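You operate a simulated robot arm through the tools that you are given. There is no shell and no other tool.

You run a simulated robot arm. Do the job below in one go: nothing can be reset, and whatever is moved stays where it is left.

Task
Try the teal pack in the blue test stand, then box and cap it.
Fine: down to the stand's base; the orange box; the yellow cap; shut the lid. Set down upright: teal pack.

Only the result counts: the job must be done as asked and must still hold three seconds after the hand-in. Knocking over, shifting, dropping, spilling or breaking anything else fails it. Lids that push on must go on centred and level and be pressed home; caps that screw on are set level and turned clockwise until they are tight.

Robot
A 7-joint arm with a two-finger parallel gripper, fixed in place. Base frame: the origin is on the floor under the middle of its stand, x ahead of it, y to its left, z up. Lengths are in mm, angles in rad, forces in N, time in s.
With the tool pointing down near the work surface it reaches from about 380 to 900 mm from the base axis. Its first joint turns from -2.007 to 2.007 rad. Payload 3.91 kg.
Tool frame: the origin (TCP) lies between the finger pads and is the grasp point; the fingertips stand 30 mm ahead of it; z points along the fingers, y is the line along which they close. The gripper opens to 110 mm. The fingers are 20 mm wide and 10 mm thick; the gripper's body (48 by 112 mm) begins 55 mm behind the TCP.
Orientation is told as [roll, pitch, yaw] about the base's x, y, z axes, in that order, counted from this pose: with the fingers straight down and closing along the base's y, the tool's x points along the base's -x, its y along +y and its z along -z.

Tools
- The arm moves only by the tool servo_tool. Its argument "increments" is a list that holds one entry, the list of rows, each a list of 7 numbers: the shift along the tool's x, y, z in mm, then the turn, a rotation vector about the tool's x, y, z in rad, then the finger opening in mm, from 0 to 110. In form: [[[tx, ty, tz, ax, ay, az, hand], ...]]. A call has 1 to 20 rows; each row shifts and turns the commanded pose from where the row before left it, along the tool's axes as they then stand. Rows are played at 5 a second. More than 50 mm and 0.15 rad between two rows, or a gripper value outside its range, and nothing of the call is played. Where a pose cannot be reached the arm comes as near as it can. A force on the tool above 50 N (or 10 N above the force at the start of the call, whichever is more), or a blocked arm, ends the call early, and 0.2 s more pass. Each finger travels about 153 mm/s and halts on what it meets, pressing with about 29 N; the grip force reading is that of the motor and also rises with nothing between the fingers. The clock runs only during rows and for 0.2 s after the last one: add rows that do not move to give the fingers time. It gives the time, the measured TCP pose, the force on the tool (base axes), the opening and the grip force at its end, in the units of the frame above (readings bear some noise), with the torque about the TCP (base axes, N m) and any sound that the robot's microphone picked up.
- Cameras (640 x 400 px; columns grow to the right, rows downward): "scene" is fixed at [49.5, 500.7, 1587.2]; the picture's right is [-0.49, -0.87, 0.00], its down [-0.50, 0.29, -0.82] and it looks along [0.71, -0.40, -0.58] (base axes); focal length 364 px, centre (320, 200). "wrist" rides on the gripper at [72, 17, -103] in the tool frame; the picture's right is [-0.23, 0.97, 0.00], its down [-0.76, -0.18, -0.62] and it looks along [-0.61, -0.14, 0.78] (tool axes); focal length 222 px, centre (320, 200). There is no depth. A picture from a camera that has moved, and an enlarged one, comes with that camera's place and axes in the base frame and with its lens.
- snapshot(camera): a new picture of that camera. It takes no simulated time.
- raise_lower(by): slides the trunk up (or, below 0, down) by that many mm; the arm rides with it, the base frame stays. It gives what a move gives, with no picture.
- close_up(camera, box): a new picture of the part [left, top, right, bottom] of that camera's present view, enlarged. It takes no simulated time.
- finish_job(): hands the job in; it is judged then, once.

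Places have to be worked out from the pictures, the camera data and where the tool is seen. Open the gripper and draw the arm clear of the work before you hand the job in, unless the task says otherwise.

The tools are called after "Call:" as name(argument=value, ...) on one line, values as JSON. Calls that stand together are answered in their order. servo_tool: Moves the arm, as the interface text tells. Its arguments: {"type":"object","properties":{"increments":{"type":"array","items":{"type":"array","items":{"type":"array","items":{"type":"number"}}}}},"required":["increments"]} The other tools are called the same way: raise_lower (by) moves the trunk up or down; snapshot (camera) takes a picture; close_up (camera, box) takes an enlarged picture of a part of a camera's view; finish_job () hands the job in.

At the start:

```text
time_s: 0.0
tcp_pos: [459.9, 143.8, 1297.7]
tcp_rot: [0.0, 0.0, 0.0]
force: [0.2, 0.1, 0.1]
torque: [0.0, -0.01, 0.0]
finger_gap: 110.1
grasp_force: 0.1
trunk travel left (down, up): [-850.0, 140.0]
```

scene: 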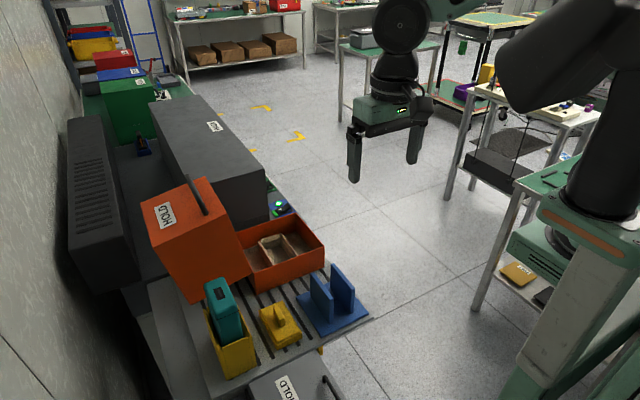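
wrist: 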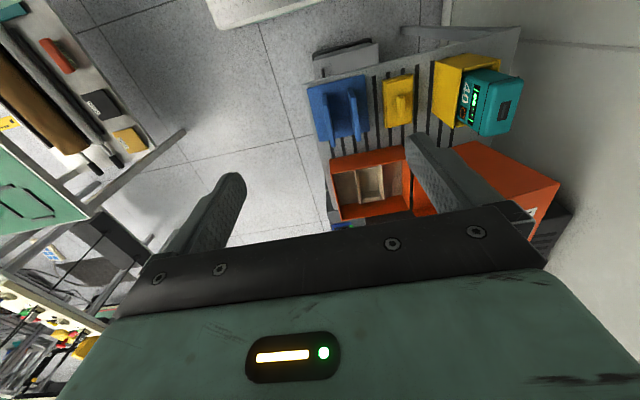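

I'll start by looking closely at the work area in both cameras to work out where the parts are.

Call:
close_up(camera="scene", box=[130, 160, 390, 400])

Call:
close_up(camera="wrist", box=[290, 20, 590, 250])

```text
1.67 times, centred on (260, 280) of scene
camera zoom: at [49.5, 500.7, 1587.2], right [-0.49, -0.87, 0.0], down [-0.5, 0.29, -0.82], along [0.71, -0.4, -0.58], focal length 607 px, centre (420, 67)
```

zoom: 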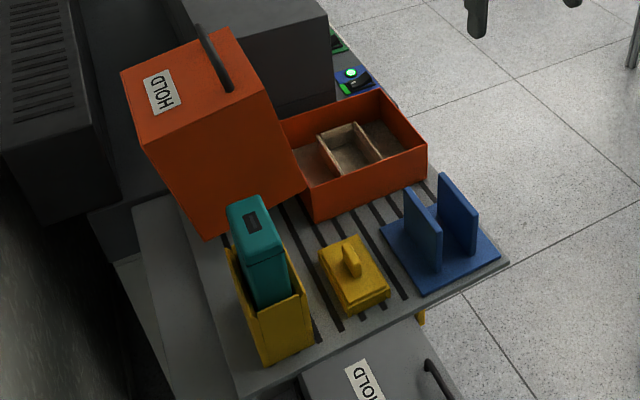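

```text
1.74 times, centred on (440, 135) of wrist
camera zoom: at [387.2, 160.0, 1401.0], right [0.23, 0.97, 0.0], down [0.76, -0.18, 0.62], along [0.61, -0.14, -0.78], focal length 386 px, centre (111, 313)
```

zoom: 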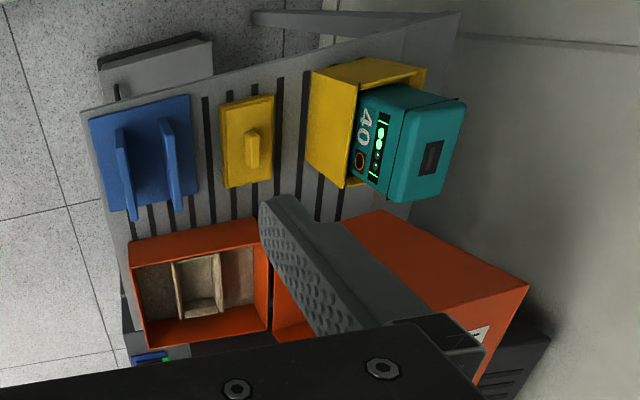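

The stand's base appears to be near (566, 167, ~810) by crossing both camera rays, so the bench top is around z≈800. I'll slide the hand left, high above everything, to get a better second view of the orange box/lid and the pack.

Call:
servo_tool(increments=[[[0, 40, 0, 0, 0, 0, 110], [0, 40, 0, 0, 0, 0, 110], [0, 40, 0, 0, 0, 0, 110], [0, 40, 0, 0, 0, 0, 110], [0, 0, 0, 0, 0, 0, 110]]])

Call:
snapshot(camera="wrist")

Call:
snapshot(camera="scene")

```text
time_s: 1.2
tcp_pos: [461.9, 304.5, 1297.1]
tcp_rot: [0.0, -0.001, 0.0]
force: [0.3, 0.8, -0.4]
torque: [0.0, -0.02, 0.0]
finger_gap: 109.7
grasp_force: 0.1
trunk travel left (down, up): [-850.0, 140.0]
```

```text
taken
camera wrist: at [388.4, 320.4, 1401.1], right [0.23, 0.97, 0.0], down [0.76, -0.18, 0.62], along [0.61, -0.14, -0.78], focal length 222 px, centre (320, 200)
```

wrist: 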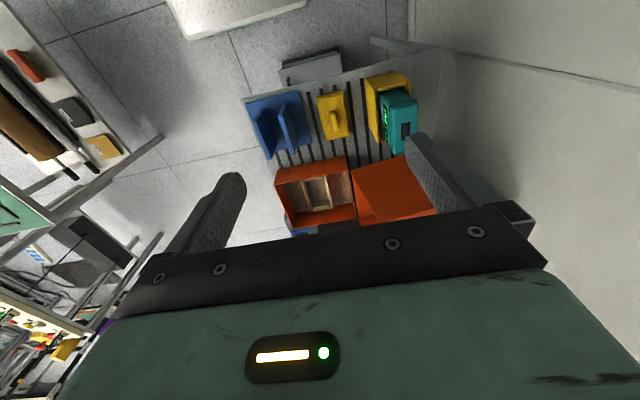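

```text
taken
```

scene: 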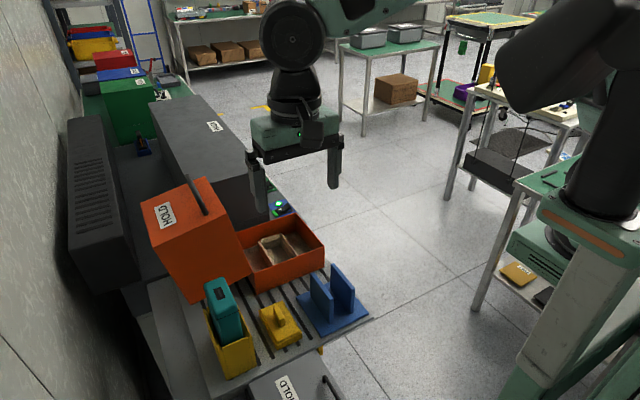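

The gripper body hides the orange box from here, so I'll move forward 180 mm and lower the trunk 80 mm while staying well above the tall orange part (top estimated ≤1100).

Call:
servo_tool(increments=[[[-45, 0, 0, 0, 0, 0, 110], [-45, 0, 0, 0, 0, 0, 110], [-45, 0, 0, 0, 0, 0, 110], [-45, 0, 0, 0, 0, 0, 110], [0, 0, 0, 0, 0, 0, 110]]])

Call:
snapshot(camera="wrist")

Call:
close_up(camera="wrist", box=[180, 0, 480, 220])

```text
time_s: 2.4
tcp_pos: [640.7, 306.0, 1301.1]
tcp_rot: [0.0, -0.001, 0.002]
force: [0.2, 1.0, -1.0]
torque: [0.01, -0.03, 0.0]
finger_gap: 110.1
grasp_force: 0.1
trunk travel left (down, up): [-850.0, 140.0]
```

```text
taken
camera wrist: at [569.2, 322.2, 1404.5], right [0.23, 0.97, 0.0], down [0.76, -0.18, 0.62], along [0.61, -0.14, -0.78], focal length 222 px, centre (320, 200)
```

wrist: 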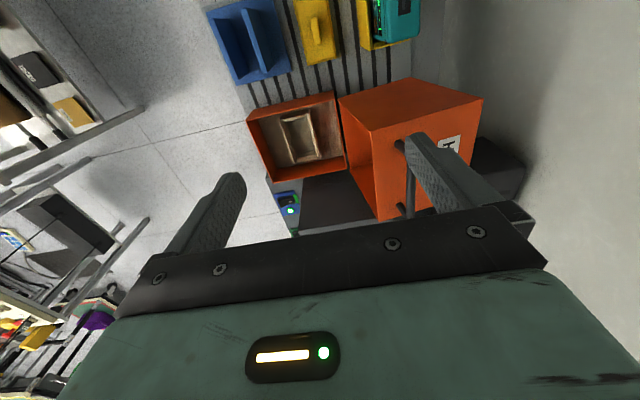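

```text
1.82 times, centred on (330, 110) of wrist
camera zoom: at [569.2, 322.2, 1404.5], right [0.23, 0.97, 0.0], down [0.76, -0.18, 0.62], along [0.61, -0.14, -0.78], focal length 404 px, centre (302, 364)
```

zoom: 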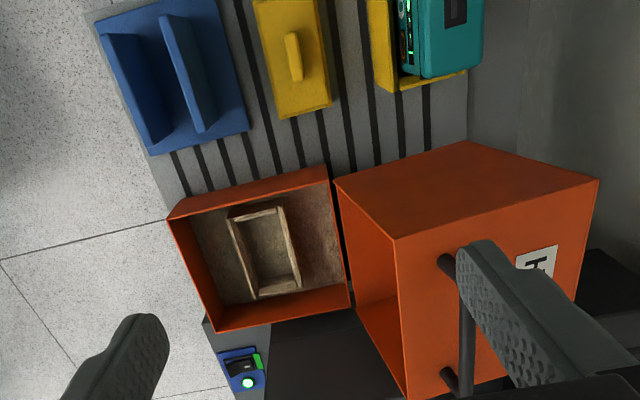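

The orange lid is a deep hollow cover hinged on the box's +y side and standing open, with the handle on its upward face; the box has a pale cell insert centred near (790, 217). Now I'll move back over the holder to measure the pack.

Call:
servo_tool(increments=[[[45, 30, 0, 0, 0, 0, 110], [45, 30, 0, 0, 0, 0, 110], [30, 30, 20, 0, 0, 0, 110], [0, 0, 40, 0, 0, 0, 110], [0, 0, 0, 0, 0, 0, 110]]])

Call:
snapshot(camera="wrist")

Call:
close_up(camera="wrist", box=[160, 0, 480, 220])

```text
refused: row 1 steps farther than a row can; nothing moved
```

```text
taken
camera wrist: at [569.2, 322.2, 1404.5], right [0.23, 0.97, 0.0], down [0.76, -0.18, 0.62], along [0.61, -0.14, -0.78], focal length 222 px, centre (320, 200)
```

wrist: 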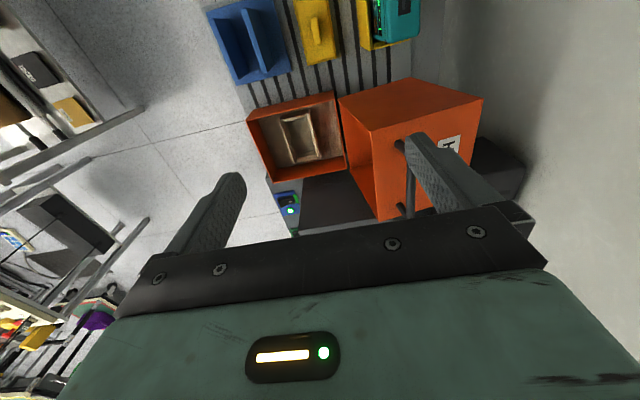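

```text
1.82 times, centred on (320, 110) of wrist
camera zoom: at [569.2, 322.2, 1404.5], right [0.23, 0.97, 0.0], down [0.76, -0.18, 0.62], along [0.61, -0.14, -0.78], focal length 404 px, centre (320, 364)
```

zoom: 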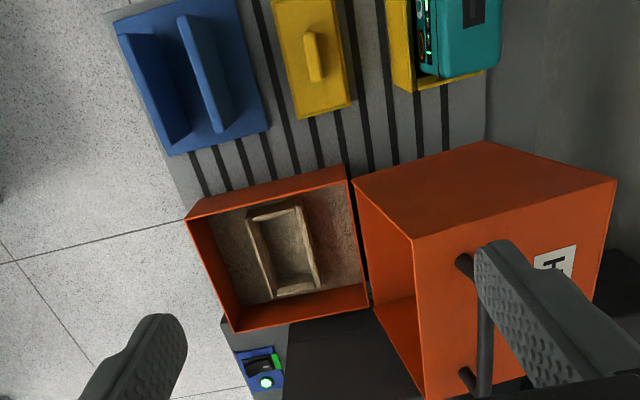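

The row limit is 50 mm total length; I'll resend with smaller steps to move over the yellow holder.

Call:
servo_tool(increments=[[[40, 25, 0, 0, 0, 0, 110], [40, 25, 0, 0, 0, 0, 110], [40, 25, 0, 0, 0, 0, 110], [40, 20, 0, 0, 0, 0, 110], [0, 0, 40, 0, 0, 0, 110], [0, 0, 40, 0, 0, 0, 110], [0, 0, 0, 0, 0, 0, 110]]])

Call:
snapshot(camera="wrist")

Call:
close_up(camera="wrist", box=[160, 0, 480, 220])

```text
time_s: 4.0
tcp_pos: [477.9, 402.0, 1215.2]
tcp_rot: [0.0, -0.001, 0.0]
force: [0.0, 0.4, 1.1]
torque: [0.02, -0.01, -0.04]
finger_gap: 110.3
grasp_force: 0.0
trunk travel left (down, up): [-850.0, 140.0]
```

```text
taken
camera wrist: at [405.5, 417.2, 1319.8], right [0.23, 0.97, 0.0], down [0.76, -0.18, 0.62], along [0.61, -0.14, -0.78], focal length 222 px, centre (320, 200)
```

wrist: 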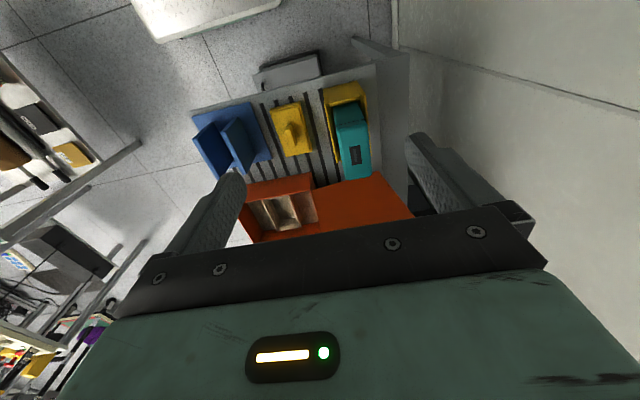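

```text
1.82 times, centred on (320, 110) of wrist
camera zoom: at [405.5, 417.2, 1319.8], right [0.23, 0.97, 0.0], down [0.76, -0.18, 0.62], along [0.61, -0.14, -0.78], focal length 404 px, centre (320, 364)
```

zoom: 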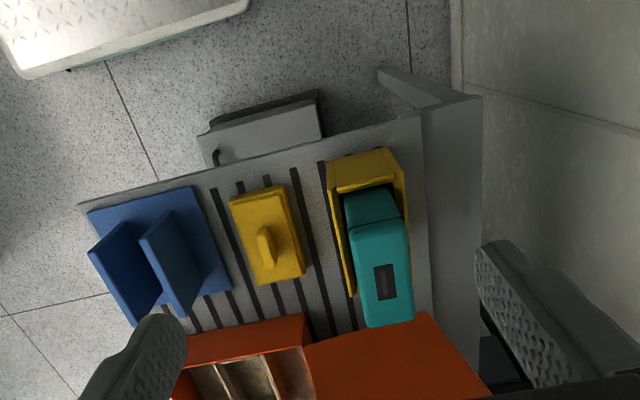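

Crossing the views puts the pack's top at about (562, 433, 1019), spanning ~95 mm in x and ~42 mm in y, upright. Next I'll view the blue stand and the cap from closer, moving right then down over the stand.

Call:
servo_tool(increments=[[[-8, -45, 0, 0, 0, 0, 110], [-8, -45, 0, 0, 0, 0, 110], [-8, -45, 0, 0, 0, 0, 110], [-8, -45, 0, 0, 0, 0, 110], [-8, -45, 0, 0, 0, 0, 110], [0, 0, 40, 0, 0, 0, 110], [0, 0, 40, 0, 0, 0, 110], [0, 0, 0, 0, 0, 0, 110], [0, 0, 0, 0, 0, 0, 110]]])

Call:
snapshot(camera="wrist")

Call:
close_up(camera="wrist", box=[200, 0, 520, 200])

```text
time_s: 6.0
tcp_pos: [517.7, 173.5, 1137.8]
tcp_rot: [0.001, 0.0, 0.001]
force: [0.7, 0.3, -0.5]
torque: [-0.01, 0.01, -0.01]
finger_gap: 109.9
grasp_force: 0.1
trunk travel left (down, up): [-850.0, 140.0]
```

```text
taken
camera wrist: at [445.9, 188.8, 1241.9], right [0.23, 0.97, 0.0], down [0.76, -0.18, 0.62], along [0.61, -0.14, -0.78], focal length 222 px, centre (320, 200)
```

wrist: 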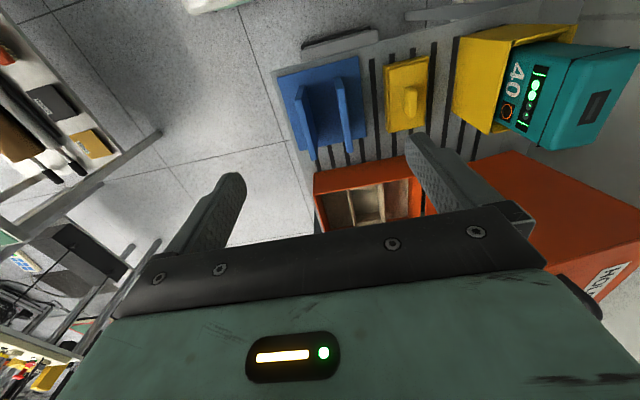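

```text
2.00 times, centred on (360, 100) of wrist
camera zoom: at [445.9, 188.8, 1241.9], right [0.23, 0.97, 0.0], down [0.76, -0.18, 0.62], along [0.61, -0.14, -0.78], focal length 444 px, centre (240, 400)
```

zoom: 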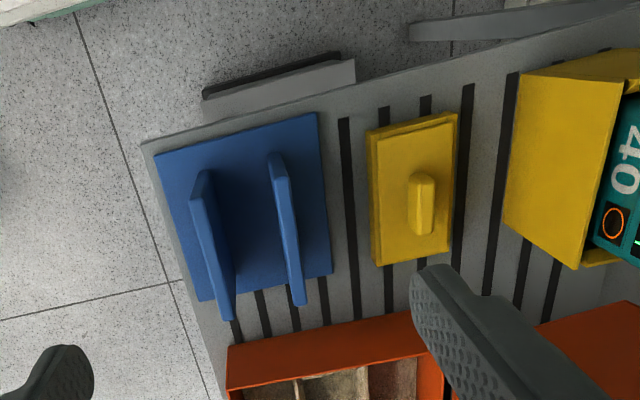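

The stand's base plate is about x 500–641, y 99–239, with cheek tops near z≈894. I'll zoom in hard on the stand, the cap and the pack face.

Call:
close_up(camera="wrist", box=[270, 40, 380, 170])

Call:
close_up(camera="wrist", box=[370, 40, 480, 150])

Call:
close_up(camera="wrist", box=[440, 0, 640, 170])

Call:
close_up(camera="scene", box=[190, 240, 380, 390])

```text
3.08 times, centred on (325, 105) of wrist
camera zoom: at [445.9, 188.8, 1241.9], right [0.23, 0.97, 0.0], down [0.76, -0.18, 0.62], along [0.61, -0.14, -0.78], focal length 684 px, centre (305, 492)
```

zoom: 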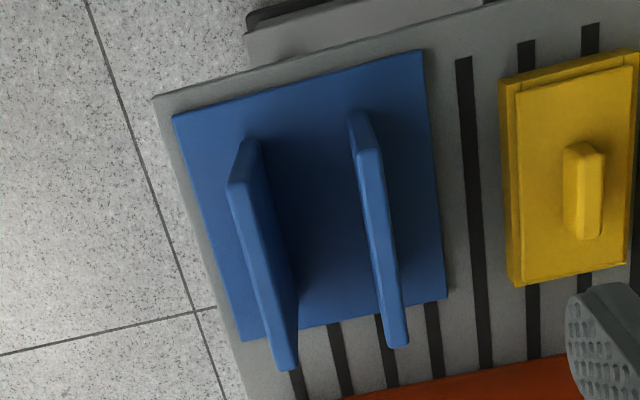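

```text
3.64 times, centred on (425, 95) of wrist
camera zoom: at [445.9, 188.8, 1241.9], right [0.23, 0.97, 0.0], down [0.76, -0.18, 0.62], along [0.61, -0.14, -0.78], focal length 808 px, centre (-62, 582)
```

zoom: 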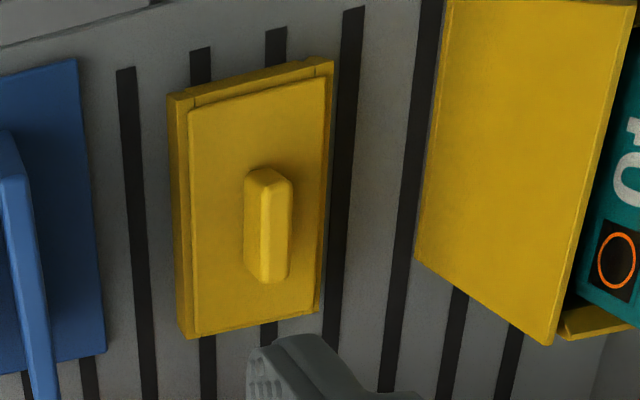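

```text
2.35 times, centred on (540, 85) of wrist
camera zoom: at [445.9, 188.8, 1241.9], right [0.23, 0.97, 0.0], down [0.76, -0.18, 0.62], along [0.61, -0.14, -0.78], focal length 523 px, centre (-198, 471)
```

zoom: 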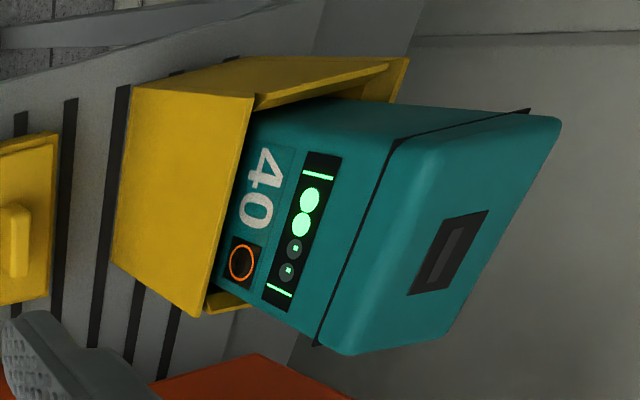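

```text
2.67 times, centred on (285, 315) of scene
camera zoom: at [49.5, 500.7, 1587.2], right [-0.49, -0.87, 0.0], down [-0.5, 0.29, -0.82], along [0.71, -0.4, -0.58], focal length 971 px, centre (413, -107)
```

zoom: 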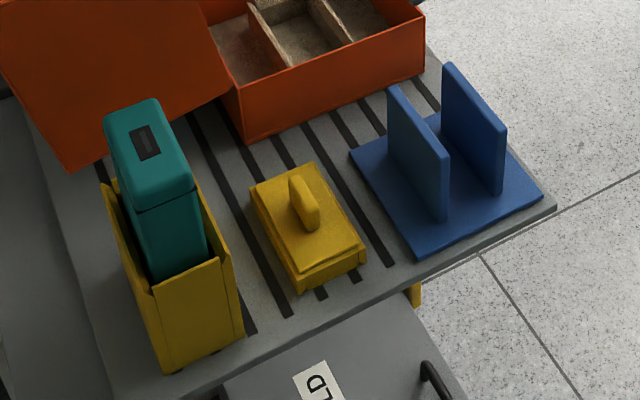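

Label "40" reads upright, so the pack already stands the right way up; the slot between cheeks spans about y 142–195 (53 mm), pack ~45 mm thick. I'll move over the pack at the present height to check alignment between the fingers.

Call:
servo_tool(increments=[[[-7.4, 43.3, 0, 0, 0, 0, 110], [-7.4, 43.3, 0, 0, 0, 0, 110], [-7.4, 43.3, 0, 0, 0, 0, 110], [-7.4, 43.3, 0, 0, 0, 0, 110], [-7.4, 43.3, 0, 0, 0, 0, 110], [-7.4, 43.3, 0, 0, 0, 0, 110], [0, 0, 0, 0, 0, 0, 110], [0, 0, 0, 0, 0, 0, 110]]])

Call:
snapshot(camera="wrist")

Call:
close_up(camera="wrist", box=[200, 20, 440, 220])

Call:
close_up(camera="scene", box=[140, 150, 340, 390])

```text
time_s: 7.8
tcp_pos: [563.1, 431.6, 1139.4]
tcp_rot: [0.0, 0.0, 0.001]
force: [0.6, 0.6, 0.1]
torque: [0.02, 0.01, -0.01]
finger_gap: 110.1
grasp_force: 0.0
trunk travel left (down, up): [-850.0, 140.0]
```

```text
taken
camera wrist: at [490.4, 448.5, 1242.5], right [0.23, 0.97, 0.0], down [0.76, -0.18, 0.62], along [0.61, -0.14, -0.78], focal length 222 px, centre (320, 200)
```

wrist: 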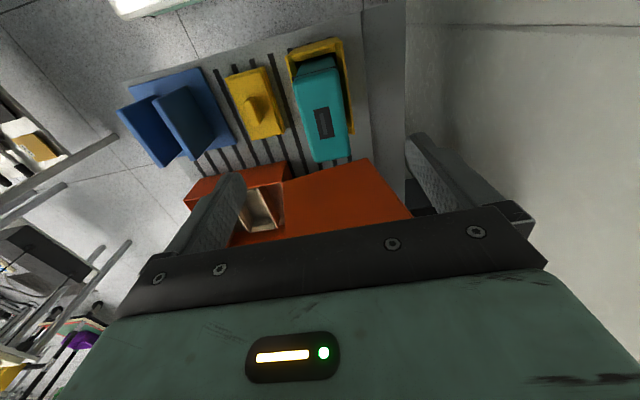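

```text
2.00 times, centred on (320, 120) of wrist
camera zoom: at [490.4, 448.5, 1242.5], right [0.23, 0.97, 0.0], down [0.76, -0.18, 0.62], along [0.61, -0.14, -0.78], focal length 444 px, centre (320, 360)
```

zoom: 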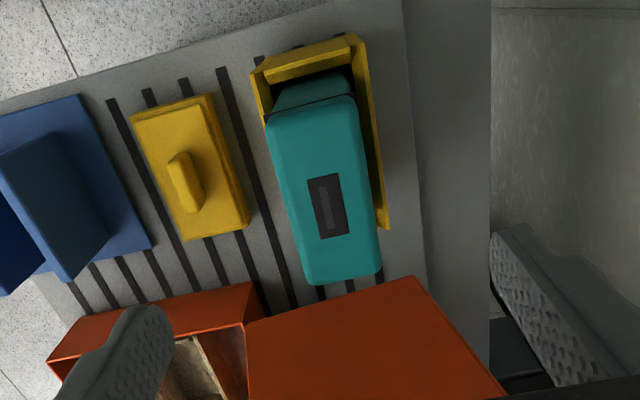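

```text
1.67 times, centred on (240, 270) of scene
camera zoom: at [49.5, 500.7, 1587.2], right [-0.49, -0.87, 0.0], down [-0.5, 0.29, -0.82], along [0.71, -0.4, -0.58], focal length 607 px, centre (453, 83)
```

zoom: 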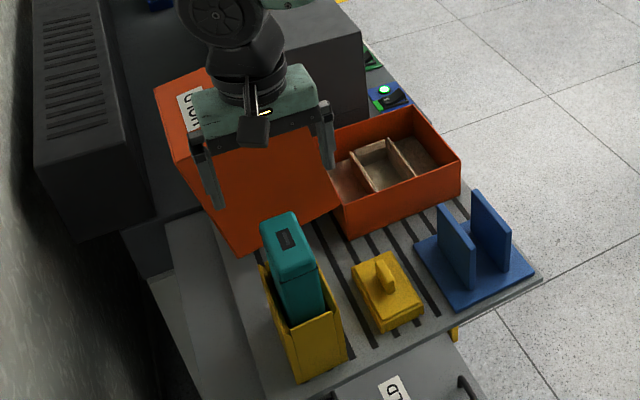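

The pack's top centre works out to about (567, 434.5, 1016) and the holder's wall tops to z≈928. I'll descend to TCP z≈985 (tips ~27 mm above the holder walls) with the fingers at 80 mm, then check before closing.

Call:
servo_tool(increments=[[[-4, 3, 30, 0, 0, 0, 80], [0, 0, 35, 0, 0, 0, 80], [0, 0, 35, 0, 0, 0, 80], [0, 0, 30, 0, 0, 0, 80], [0, 0, 24, 0, 0, 0, 80], [0, 0, 0, 0, 0, 0, 80], [0, 0, 0, 0, 0, 0, 80]]])

Call:
snapshot(camera="wrist")

Call:
close_up(camera="scene", box=[140, 190, 300, 390])

```text
time_s: 9.4
tcp_pos: [567.3, 437.5, 984.9]
tcp_rot: [0.0, 0.0, 0.003]
force: [-0.1, 0.6, -0.8]
torque: [0.02, -0.03, 0.0]
finger_gap: 79.8
grasp_force: 0.1
trunk travel left (down, up): [-850.0, 140.0]
```

```text
taken
camera wrist: at [495.0, 454.1, 1088.1], right [0.23, 0.97, 0.0], down [0.76, -0.18, 0.62], along [0.61, -0.14, -0.78], focal length 222 px, centre (320, 200)
```

wrist: 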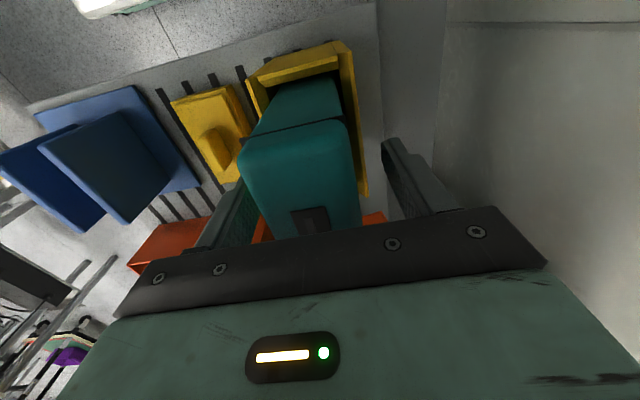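

```text
2.00 times, centred on (220, 290) of scene
camera zoom: at [49.5, 500.7, 1587.2], right [-0.49, -0.87, 0.0], down [-0.5, 0.29, -0.82], along [0.71, -0.4, -0.58], focal length 729 px, centre (520, 20)
```

zoom: 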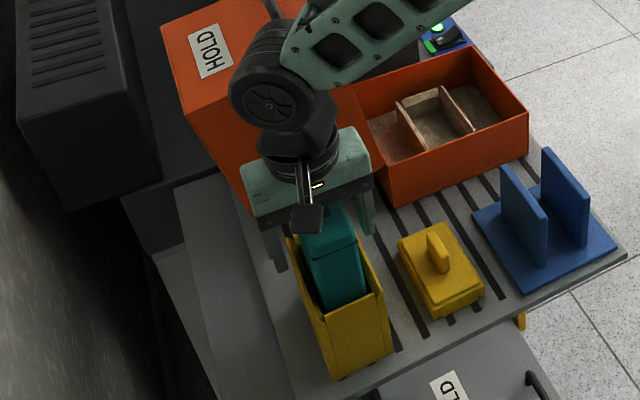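

The pack is between the fingers, centred within ~2 mm (pack ≈ y 435). I'll shift −1.5 mm and close on it.

Call:
servo_tool(increments=[[[0, -1.5, 0, 0, 0, 0, 80], [0, 0, 0, 0, 0, 0, 60], [0, 0, 0, 0, 0, 0, 40], [0, 0, 0, 0, 0, 0, 20], [0, 0, 0, 0, 0, 0, 10], [0, 0, 0, 0, 0, 0, 10]]])

Call:
snapshot(camera="wrist")

```text
time_s: 10.8
tcp_pos: [566.8, 435.8, 984.7]
tcp_rot: [-0.002, 0.0, 0.0]
force: [-0.6, -1.0, 0.5]
torque: [-0.1, -0.05, -0.01]
finger_gap: 44.9
grasp_force: 29.1
trunk travel left (down, up): [-850.0, 140.0]
```

```text
taken
camera wrist: at [495.6, 451.7, 1087.8], right [0.23, 0.97, 0.0], down [0.76, -0.18, 0.62], along [0.61, -0.14, -0.78], focal length 222 px, centre (320, 200)
```

wrist: 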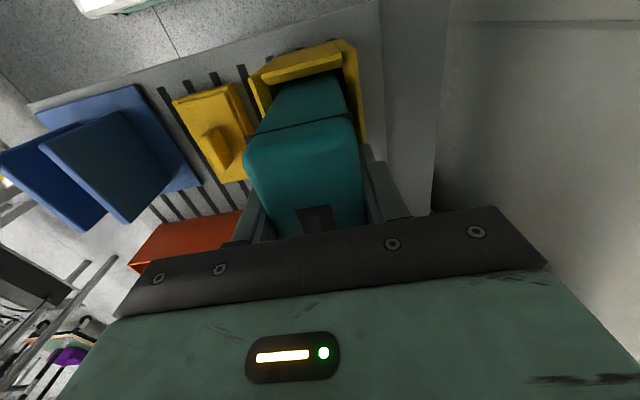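

Grip is solid at 44.9 mm. I'll lift slowly straight up a little and check load and slip.

Call:
servo_tool(increments=[[[0, 0, -5, 0, 0, 0, 10], [0, 0, -10, 0, 0, 0, 10], [0, 0, -10, 0, 0, 0, 10], [0, 0, 0, 0, 0, 0, 10]]])

Call:
snapshot(camera="wrist")

```text
time_s: 11.8
tcp_pos: [569.7, 436.3, 1008.1]
tcp_rot: [0.0, -0.001, 0.001]
force: [-0.8, 0.4, -5.2]
torque: [0.0, -0.01, 0.01]
finger_gap: 45.0
grasp_force: 29.2
trunk travel left (down, up): [-850.0, 140.0]
```

```text
taken
camera wrist: at [496.0, 452.0, 1111.4], right [0.23, 0.97, 0.0], down [0.76, -0.18, 0.62], along [0.61, -0.14, -0.78], focal length 222 px, centre (320, 200)
```

wrist: 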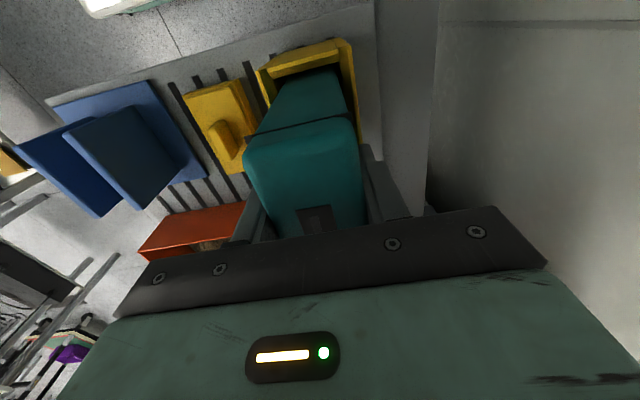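

Load is ~5–6 N and the pack moves with the fingers without slipping. Continue lifting until its bottom clears the holder and cheeks.

Call:
servo_tool(increments=[[[0, 0, -20, 0, 0, 0, 10], [0, 0, -20, 0, 0, 0, 10], [0, 0, -20, 0, 0, 0, 10], [0, 0, -20, 0, 0, 0, 10], [0, 0, -20, 0, 0, 0, 10], [0, 0, -20, 0, 0, 0, 10], [0, 0, -20, 0, 0, 0, 10], [0, 0, 0, 0, 0, 0, 10]]])

Call:
snapshot(camera="wrist")

Call:
close_up(camera="scene", box=[140, 150, 380, 390])

```text
time_s: 13.6
tcp_pos: [567.6, 437.4, 1150.2]
tcp_rot: [-0.001, 0.0, 0.0]
force: [0.0, 0.2, -5.2]
torque: [-0.02, 0.06, 0.01]
finger_gap: 44.8
grasp_force: 29.4
trunk travel left (down, up): [-850.0, 140.0]
```

```text
taken
camera wrist: at [495.4, 454.4, 1252.9], right [0.23, 0.97, 0.0], down [0.76, -0.18, 0.62], along [0.61, -0.14, -0.78], focal length 222 px, centre (320, 200)
```

wrist: 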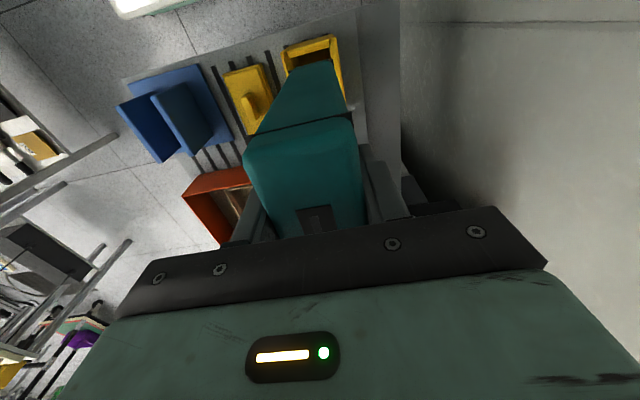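

```text
1.67 times, centred on (260, 270) of scene
camera zoom: at [49.5, 500.7, 1587.2], right [-0.49, -0.87, 0.0], down [-0.5, 0.29, -0.82], along [0.71, -0.4, -0.58], focal length 607 px, centre (420, 83)
```

zoom: 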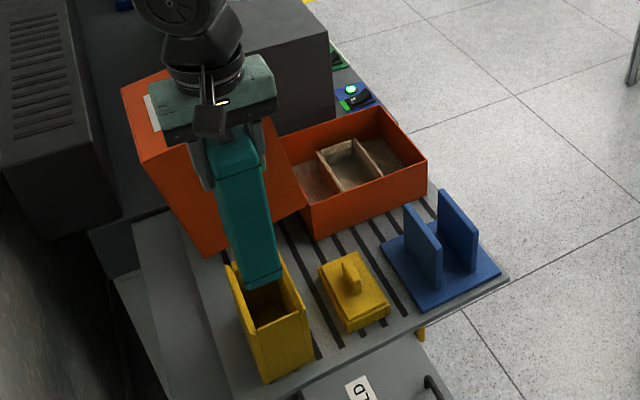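

The pack is clear of the holder (bottom well above the 894 mm cheek tops). I'll carry it right, level, to above the stand slot (y≈168).

Call:
servo_tool(increments=[[[-0.5, -26.7, 0, 0, 0, 0, 10], [-0.5, -26.7, 0, 0, 0, 0, 10], [-0.5, -26.7, 0, 0, 0, 0, 10], [-0.5, -26.7, 0, 0, 0, 0, 10], [-0.5, -26.7, 0, 0, 0, 0, 10], [-0.5, -26.7, 0, 0, 0, 0, 10], [-0.5, -26.7, 0, 0, 0, 0, 10], [-0.5, -26.7, 0, 0, 0, 0, 10], [-0.5, -26.7, 0, 0, 0, 0, 10], [-0.5, -26.7, 0, 0, 0, 0, 10], [0, 0, 0, 0, 0, 0, 10], [0, 0, 0, 0, 0, 0, 10]]])

Call:
snapshot(camera="wrist")

Call:
close_up(camera="wrist", box=[200, 20, 420, 220])

Call:
close_up(camera="scene", box=[220, 150, 420, 350])

```text
time_s: 16.2
tcp_pos: [571.6, 167.1, 1150.7]
tcp_rot: [0.001, -0.001, 0.002]
force: [0.2, 0.4, -5.7]
torque: [0.01, 0.01, 0.0]
finger_gap: 45.1
grasp_force: 29.1
trunk travel left (down, up): [-850.0, 140.0]
```

```text
taken
camera wrist: at [499.5, 182.6, 1254.3], right [0.23, 0.97, 0.0], down [0.76, -0.18, 0.62], along [0.61, -0.14, -0.78], focal length 222 px, centre (320, 200)
```

wrist: 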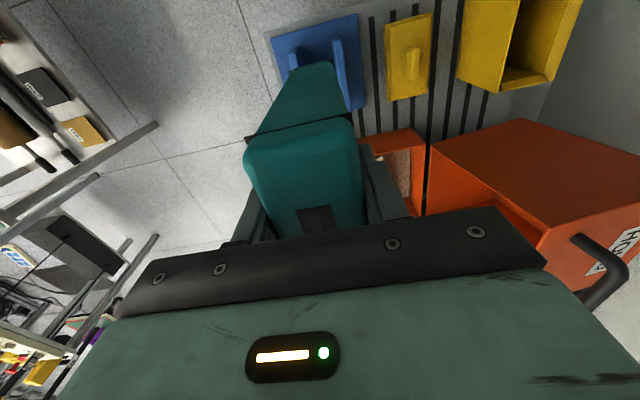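

```text
2.00 times, centred on (310, 120) of wrist
camera zoom: at [499.5, 182.6, 1254.3], right [0.23, 0.97, 0.0], down [0.76, -0.18, 0.62], along [0.61, -0.14, -0.78], focal length 444 px, centre (340, 360)
```

zoom: 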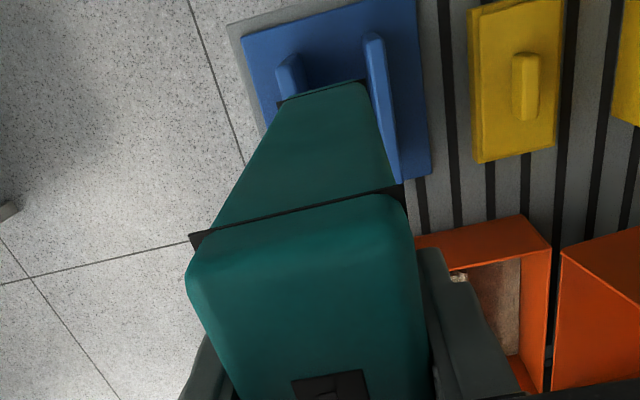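

```text
2.00 times, centred on (320, 250) of scene
camera zoom: at [49.5, 500.7, 1587.2], right [-0.49, -0.87, 0.0], down [-0.5, 0.29, -0.82], along [0.71, -0.4, -0.58], focal length 729 px, centre (320, 100)
```

zoom: 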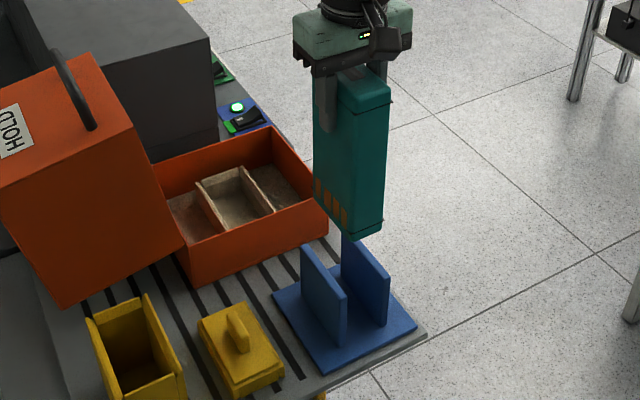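

Pack bottom is ~160 mm below the TCP (height ≈192 mm). I'll lower to leave roughly 20 mm above the cheek tops and then check alignment over the slot.

Call:
servo_tool(increments=[[[0, 0, 20, 0, 0, 0, 10], [0, 0, 20, 0, 0, 0, 10], [0, 0, 20, 0, 0, 0, 10], [0, 0, 15, 0, 0, 0, 10], [0, 0, 0, 0, 0, 0, 10], [0, 0, 0, 0, 0, 0, 10]]])

Call:
close_up(camera="wrist", box=[180, 20, 400, 180])

Call:
close_up(camera="scene", box=[280, 190, 400, 340])

```text
time_s: 17.6
tcp_pos: [570.6, 171.2, 1074.0]
tcp_rot: [0.001, 0.0, 0.002]
force: [0.4, 0.5, -4.1]
torque: [0.0, 0.02, 0.0]
finger_gap: 44.9
grasp_force: 28.6
trunk travel left (down, up): [-850.0, 140.0]
```

```text
2.50 times, centred on (290, 100) of wrist
camera zoom: at [498.1, 185.7, 1177.0], right [0.23, 0.97, 0.0], down [0.76, -0.18, 0.62], along [0.61, -0.14, -0.78], focal length 555 px, centre (395, 450)
```

zoom: 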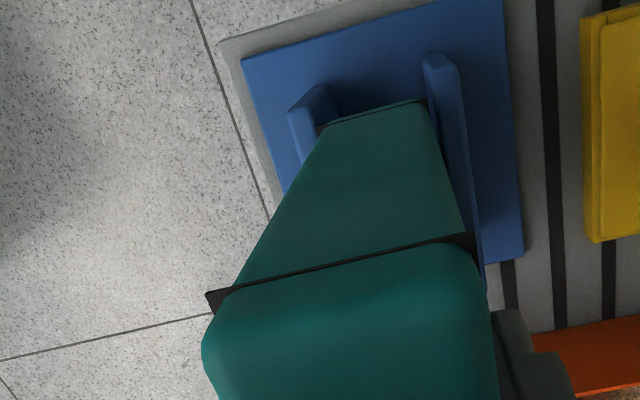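

```text
2.67 times, centred on (340, 265) of scene
camera zoom: at [49.5, 500.7, 1587.2], right [-0.49, -0.87, 0.0], down [-0.5, 0.29, -0.82], along [0.71, -0.4, -0.58], focal length 971 px, centre (267, 27)
```

zoom: 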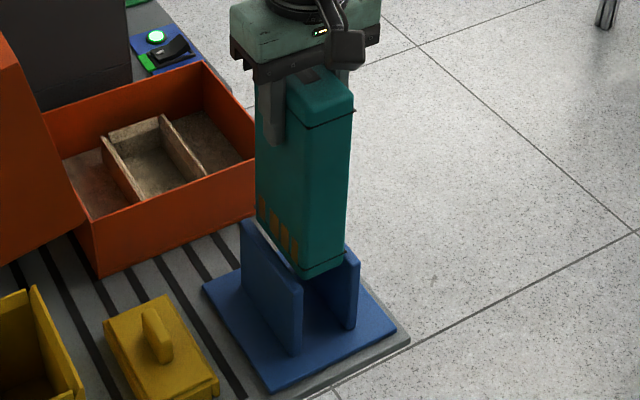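

Let me zoom in to compare the pack's bottom edge with both cheeks in the same image.

Call:
close_up(camera="wrist", box=[270, 15, 390, 105])

Call:
close_up(camera="scene", box=[345, 255, 435, 335])

Call:
close_up(camera="scene", box=[350, 240, 430, 300])

```text
4.44 times, centred on (330, 60) of wrist
camera zoom: at [498.1, 185.7, 1177.0], right [0.23, 0.97, 0.0], down [0.76, -0.18, 0.62], along [0.61, -0.14, -0.78], focal length 987 px, centre (276, 822)
```

zoom: 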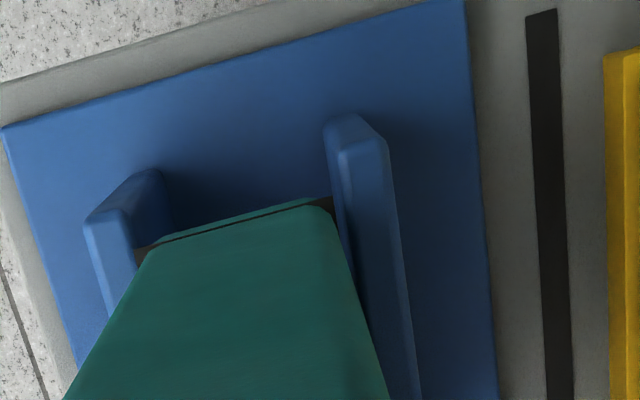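

```text
5.00 times, centred on (390, 295) of scene
camera zoom: at [49.5, 500.7, 1587.2], right [-0.49, -0.87, 0.0], down [-0.5, 0.29, -0.82], along [0.71, -0.4, -0.58], focal length 1822 px, centre (-30, -275)
```

zoom: 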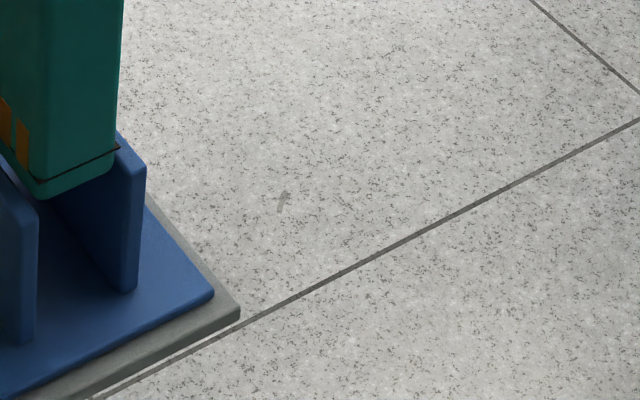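

```text
6.67 times, centred on (390, 270) of scene
camera zoom: at [49.5, 500.7, 1587.2], right [-0.49, -0.87, 0.0], down [-0.5, 0.29, -0.82], along [0.71, -0.4, -0.58], focal length 2429 px, centre (-147, -267)
```

zoom: 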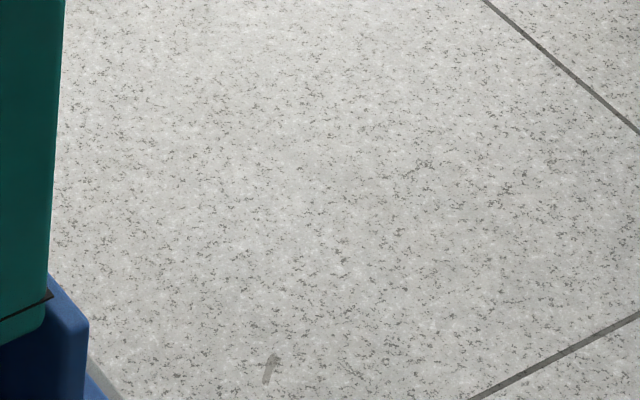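

In this single image the slot is y≈141.4–195.0 and the pack's bottom is y≈146–191, so it's centred to within ~0.5 mm. Lowering 75 mm into the slot.

Call:
servo_tool(increments=[[[0, 0, 10, 0, 0, 0, 10], [0, 0, 10, 0, 0, 0, 10], [0, 0, 10, 0, 0, 0, 10], [0, 0, 10, 0, 0, 0, 10], [0, 0, 10, 0, 0, 0, 10], [0, 0, 10, 0, 0, 0, 10], [0, 0, 10, 0, 0, 0, 10], [0, 0, 5, 0, 0, 0, 10], [0, 0, 0, 0, 0, 0, 10]]])

Call:
close_up(camera="wrist", box=[180, 20, 400, 180])

Call:
close_up(camera="scene", box=[280, 230, 400, 340])

```text
time_s: 19.6
tcp_pos: [573.9, 169.5, 998.4]
tcp_rot: [0.0, 0.0, 0.001]
force: [-0.8, -0.3, -5.2]
torque: [0.0, 0.03, 0.0]
finger_gap: 44.8
grasp_force: 28.8
trunk travel left (down, up): [-850.0, 140.0]
```

```text
2.50 times, centred on (290, 100) of wrist
camera zoom: at [501.6, 184.8, 1101.8], right [0.23, 0.97, 0.0], down [0.76, -0.18, 0.62], along [0.61, -0.14, -0.78], focal length 555 px, centre (395, 450)
```

zoom: 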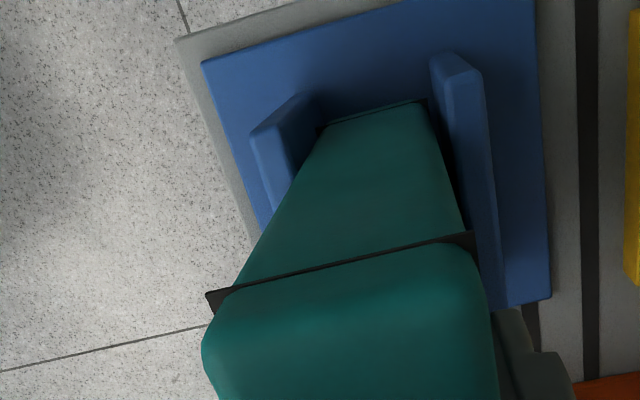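

```text
3.64 times, centred on (340, 285) of scene
camera zoom: at [49.5, 500.7, 1587.2], right [-0.49, -0.87, 0.0], down [-0.5, 0.29, -0.82], along [0.71, -0.4, -0.58], focal length 1325 px, centre (247, -109)
```

zoom: 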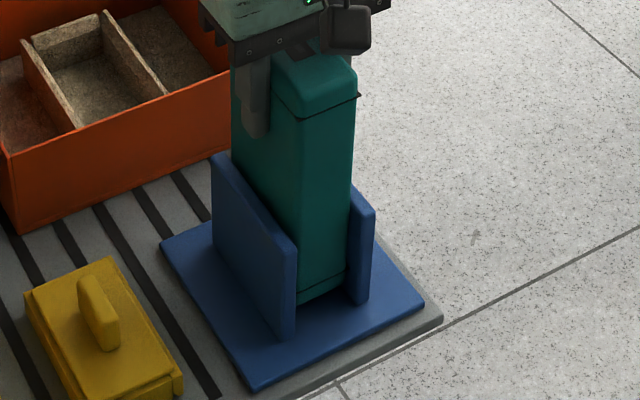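

The pack is between the cheeks with clearance on both sides. Continue down slowly toward the base plate, watching the force.

Call:
servo_tool(increments=[[[0, 0, 4, 0, 0, 0, 10], [0, 0, 4, 0, 0, 0, 10], [0, 0, 4, 0, 0, 0, 10], [0, 0, 2, 0, 0, 0, 10], [0, 0, 2, 0, 0, 0, 10]]])

```text
time_s: 20.8
tcp_pos: [572.5, 168.1, 984.4]
tcp_rot: [-0.001, -0.004, 0.0]
force: [1.1, -4.4, 22.5]
torque: [-1.11, -0.04, -0.01]
finger_gap: 45.0
grasp_force: 28.6
trunk travel left (down, up): [-850.0, 140.0]
```

Contact: +22 N up at TCP z≈984 with a small moment. I'll look to confirm whether it is the base plate or an edge.

Call:
snapshot(camera="wrist")

Call:
close_up(camera="wrist", box=[200, 10, 400, 150])

Call:
close_up(camera="scene", box=[310, 260, 400, 340])

```text
taken
camera wrist: at [500.5, 184.5, 1087.1], right [0.23, 0.97, 0.0], down [0.76, -0.18, 0.63], along [0.61, -0.14, -0.78], focal length 222 px, centre (320, 200)
```

wrist: 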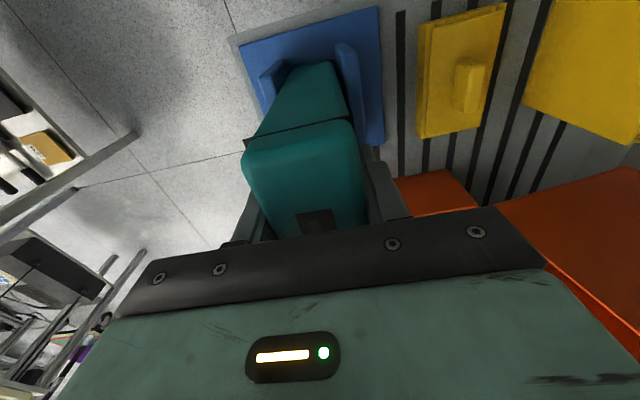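

```text
2.86 times, centred on (300, 80) of wrist
camera zoom: at [500.5, 184.5, 1087.1], right [0.23, 0.97, 0.0], down [0.76, -0.18, 0.63], along [0.61, -0.14, -0.78], focal length 635 px, centre (377, 543)
```

zoom: 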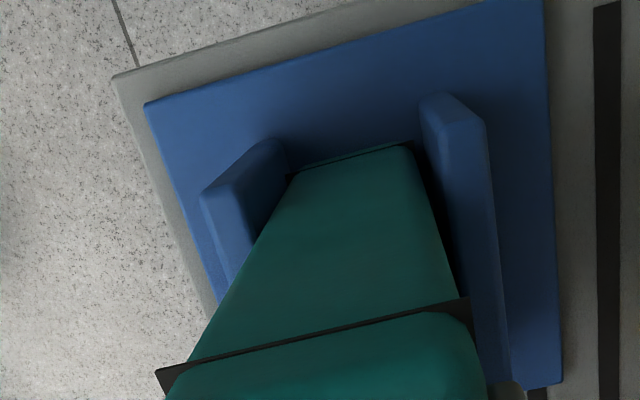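

```text
5.00 times, centred on (355, 300) of scene
camera zoom: at [49.5, 500.7, 1587.2], right [-0.49, -0.87, 0.0], down [-0.5, 0.29, -0.82], along [0.71, -0.4, -0.58], focal length 1822 px, centre (145, -300)
```

zoom: 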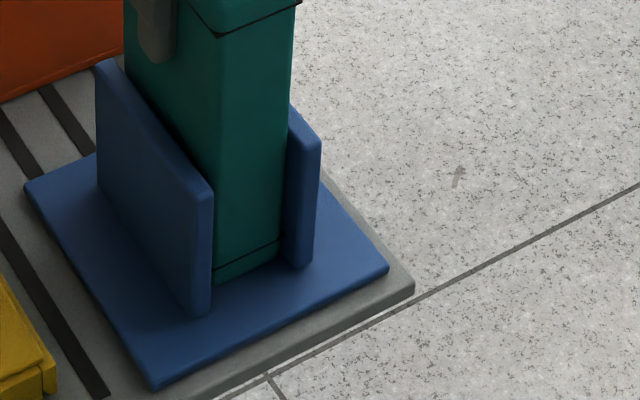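

Pack sits between the cheeks with the bottom at the base plate (base top ≈815, consistent with the contact). I'll press no further, ease off 1 mm, open the fingers slightly so it stands on the base by itself, and let it dwell.

Call:
servo_tool(increments=[[[0, 0, 0, 0, 0, 0, 10], [0, 0, -1, 0, 0, 0, 10], [0, 0, 0, 0, 0, 0, 60], [0, 0, 0, 0, 0, 0, 60], [0, 0, 0, 0, 0, 0, 60], [0, 0, 0, 0, 0, 0, 60], [0, 0, 0, 0, 0, 0, 60], [0, 0, 0, 0, 0, 0, 60]]])

Call:
close_up(camera="wrist", box=[180, 10, 420, 220])

Call:
close_up(camera="scene", box=[280, 220, 420, 340])

```text
time_s: 22.6
tcp_pos: [571.8, 168.6, 982.4]
tcp_rot: [0.001, -0.001, 0.001]
force: [0.0, 1.1, 0.0]
torque: [0.03, 0.02, -0.03]
finger_gap: 60.2
grasp_force: 0.1
trunk travel left (down, up): [-850.0, 140.0]
```

```text
1.90 times, centred on (300, 115) of wrist
camera zoom: at [500.5, 184.7, 1086.1], right [0.23, 0.97, 0.0], down [0.76, -0.18, 0.62], along [0.61, -0.14, -0.78], focal length 423 px, centre (358, 362)
```

zoom: 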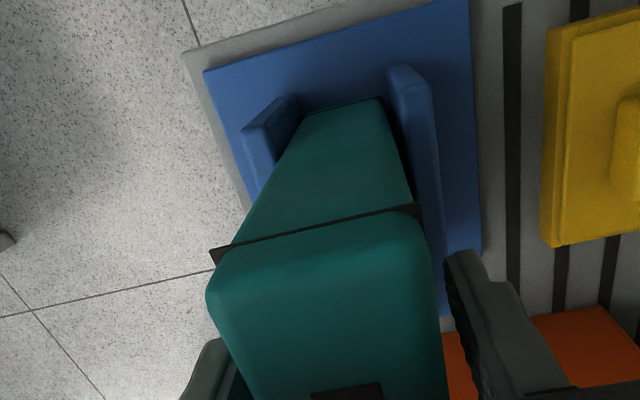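

```text
3.33 times, centred on (350, 280) of scene
camera zoom: at [49.5, 500.7, 1587.2], right [-0.49, -0.87, 0.0], down [-0.5, 0.29, -0.82], along [0.71, -0.4, -0.58], focal length 1214 px, centre (220, -67)
```

zoom: 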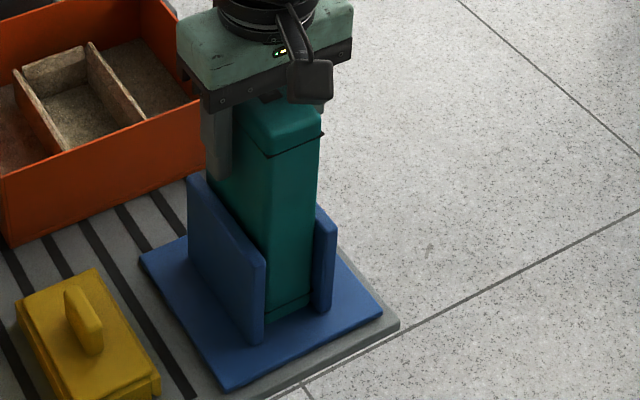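

The pack stands freely on the stand's base, no disturbance. While it rests there I'll open wide, rise clear and take close measurements of the box cell with the empty gripper.

Call:
servo_tool(increments=[[[0, 0, 0, 0, 0, 0, 95], [0, 0, 0, 0, 0, 0, 95], [0, 0, -30, 0, 0, 0, 95], [0, 0, -30, 0, 0, 0, 95], [0, 0, -35, 0, 0, 0, 95], [0, 0, -25, 0, 0, 0, 110], [-40, 16, 0, 0, 0, 0, 110], [-40, 16, 0, 0, 0, 0, 110], [-38, 16, 0, 0, 0, 0, 110], [0, 0, 0, 0, 0, 0, 110], [0, 0, 0, 0, 0, 0, 110]]])

Call:
snapshot(camera="wrist")

Call:
close_up(camera="wrist", box=[200, 20, 460, 220])

Call:
snapshot(camera="scene")

```text
time_s: 25.0
tcp_pos: [693.6, 215.2, 1105.3]
tcp_rot: [0.0, 0.0, 0.002]
force: [0.0, 0.1, 0.5]
torque: [-0.02, -0.02, 0.0]
finger_gap: 110.1
grasp_force: 0.0
trunk travel left (down, up): [-850.0, 140.0]
```

```text
taken
camera wrist: at [620.4, 231.2, 1208.3], right [0.23, 0.97, 0.0], down [0.76, -0.18, 0.62], along [0.61, -0.14, -0.78], focal length 222 px, centre (320, 200)
```

wrist: 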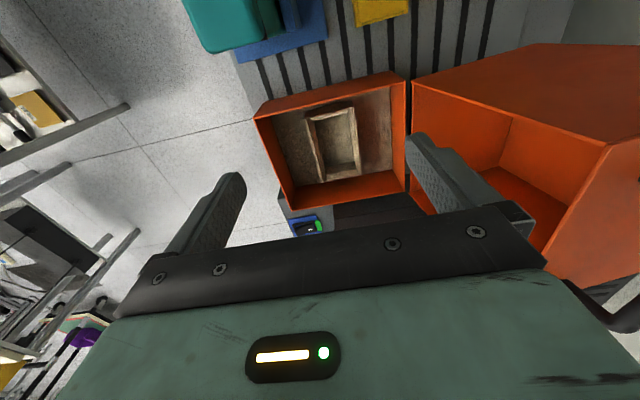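

```text
2.00 times, centred on (330, 120) of wrist
camera zoom: at [620.4, 231.2, 1208.3], right [0.23, 0.97, 0.0], down [0.76, -0.18, 0.62], along [0.61, -0.14, -0.78], focal length 444 px, centre (300, 360)
```

zoom: 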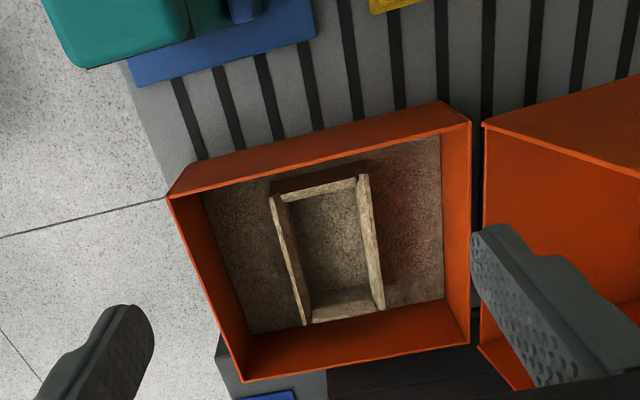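

```text
taken
```

scene: 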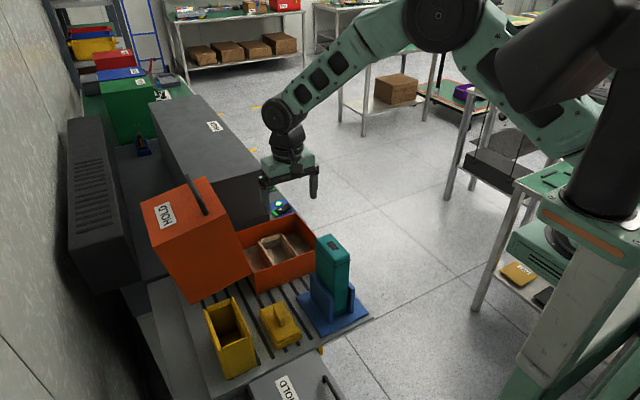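

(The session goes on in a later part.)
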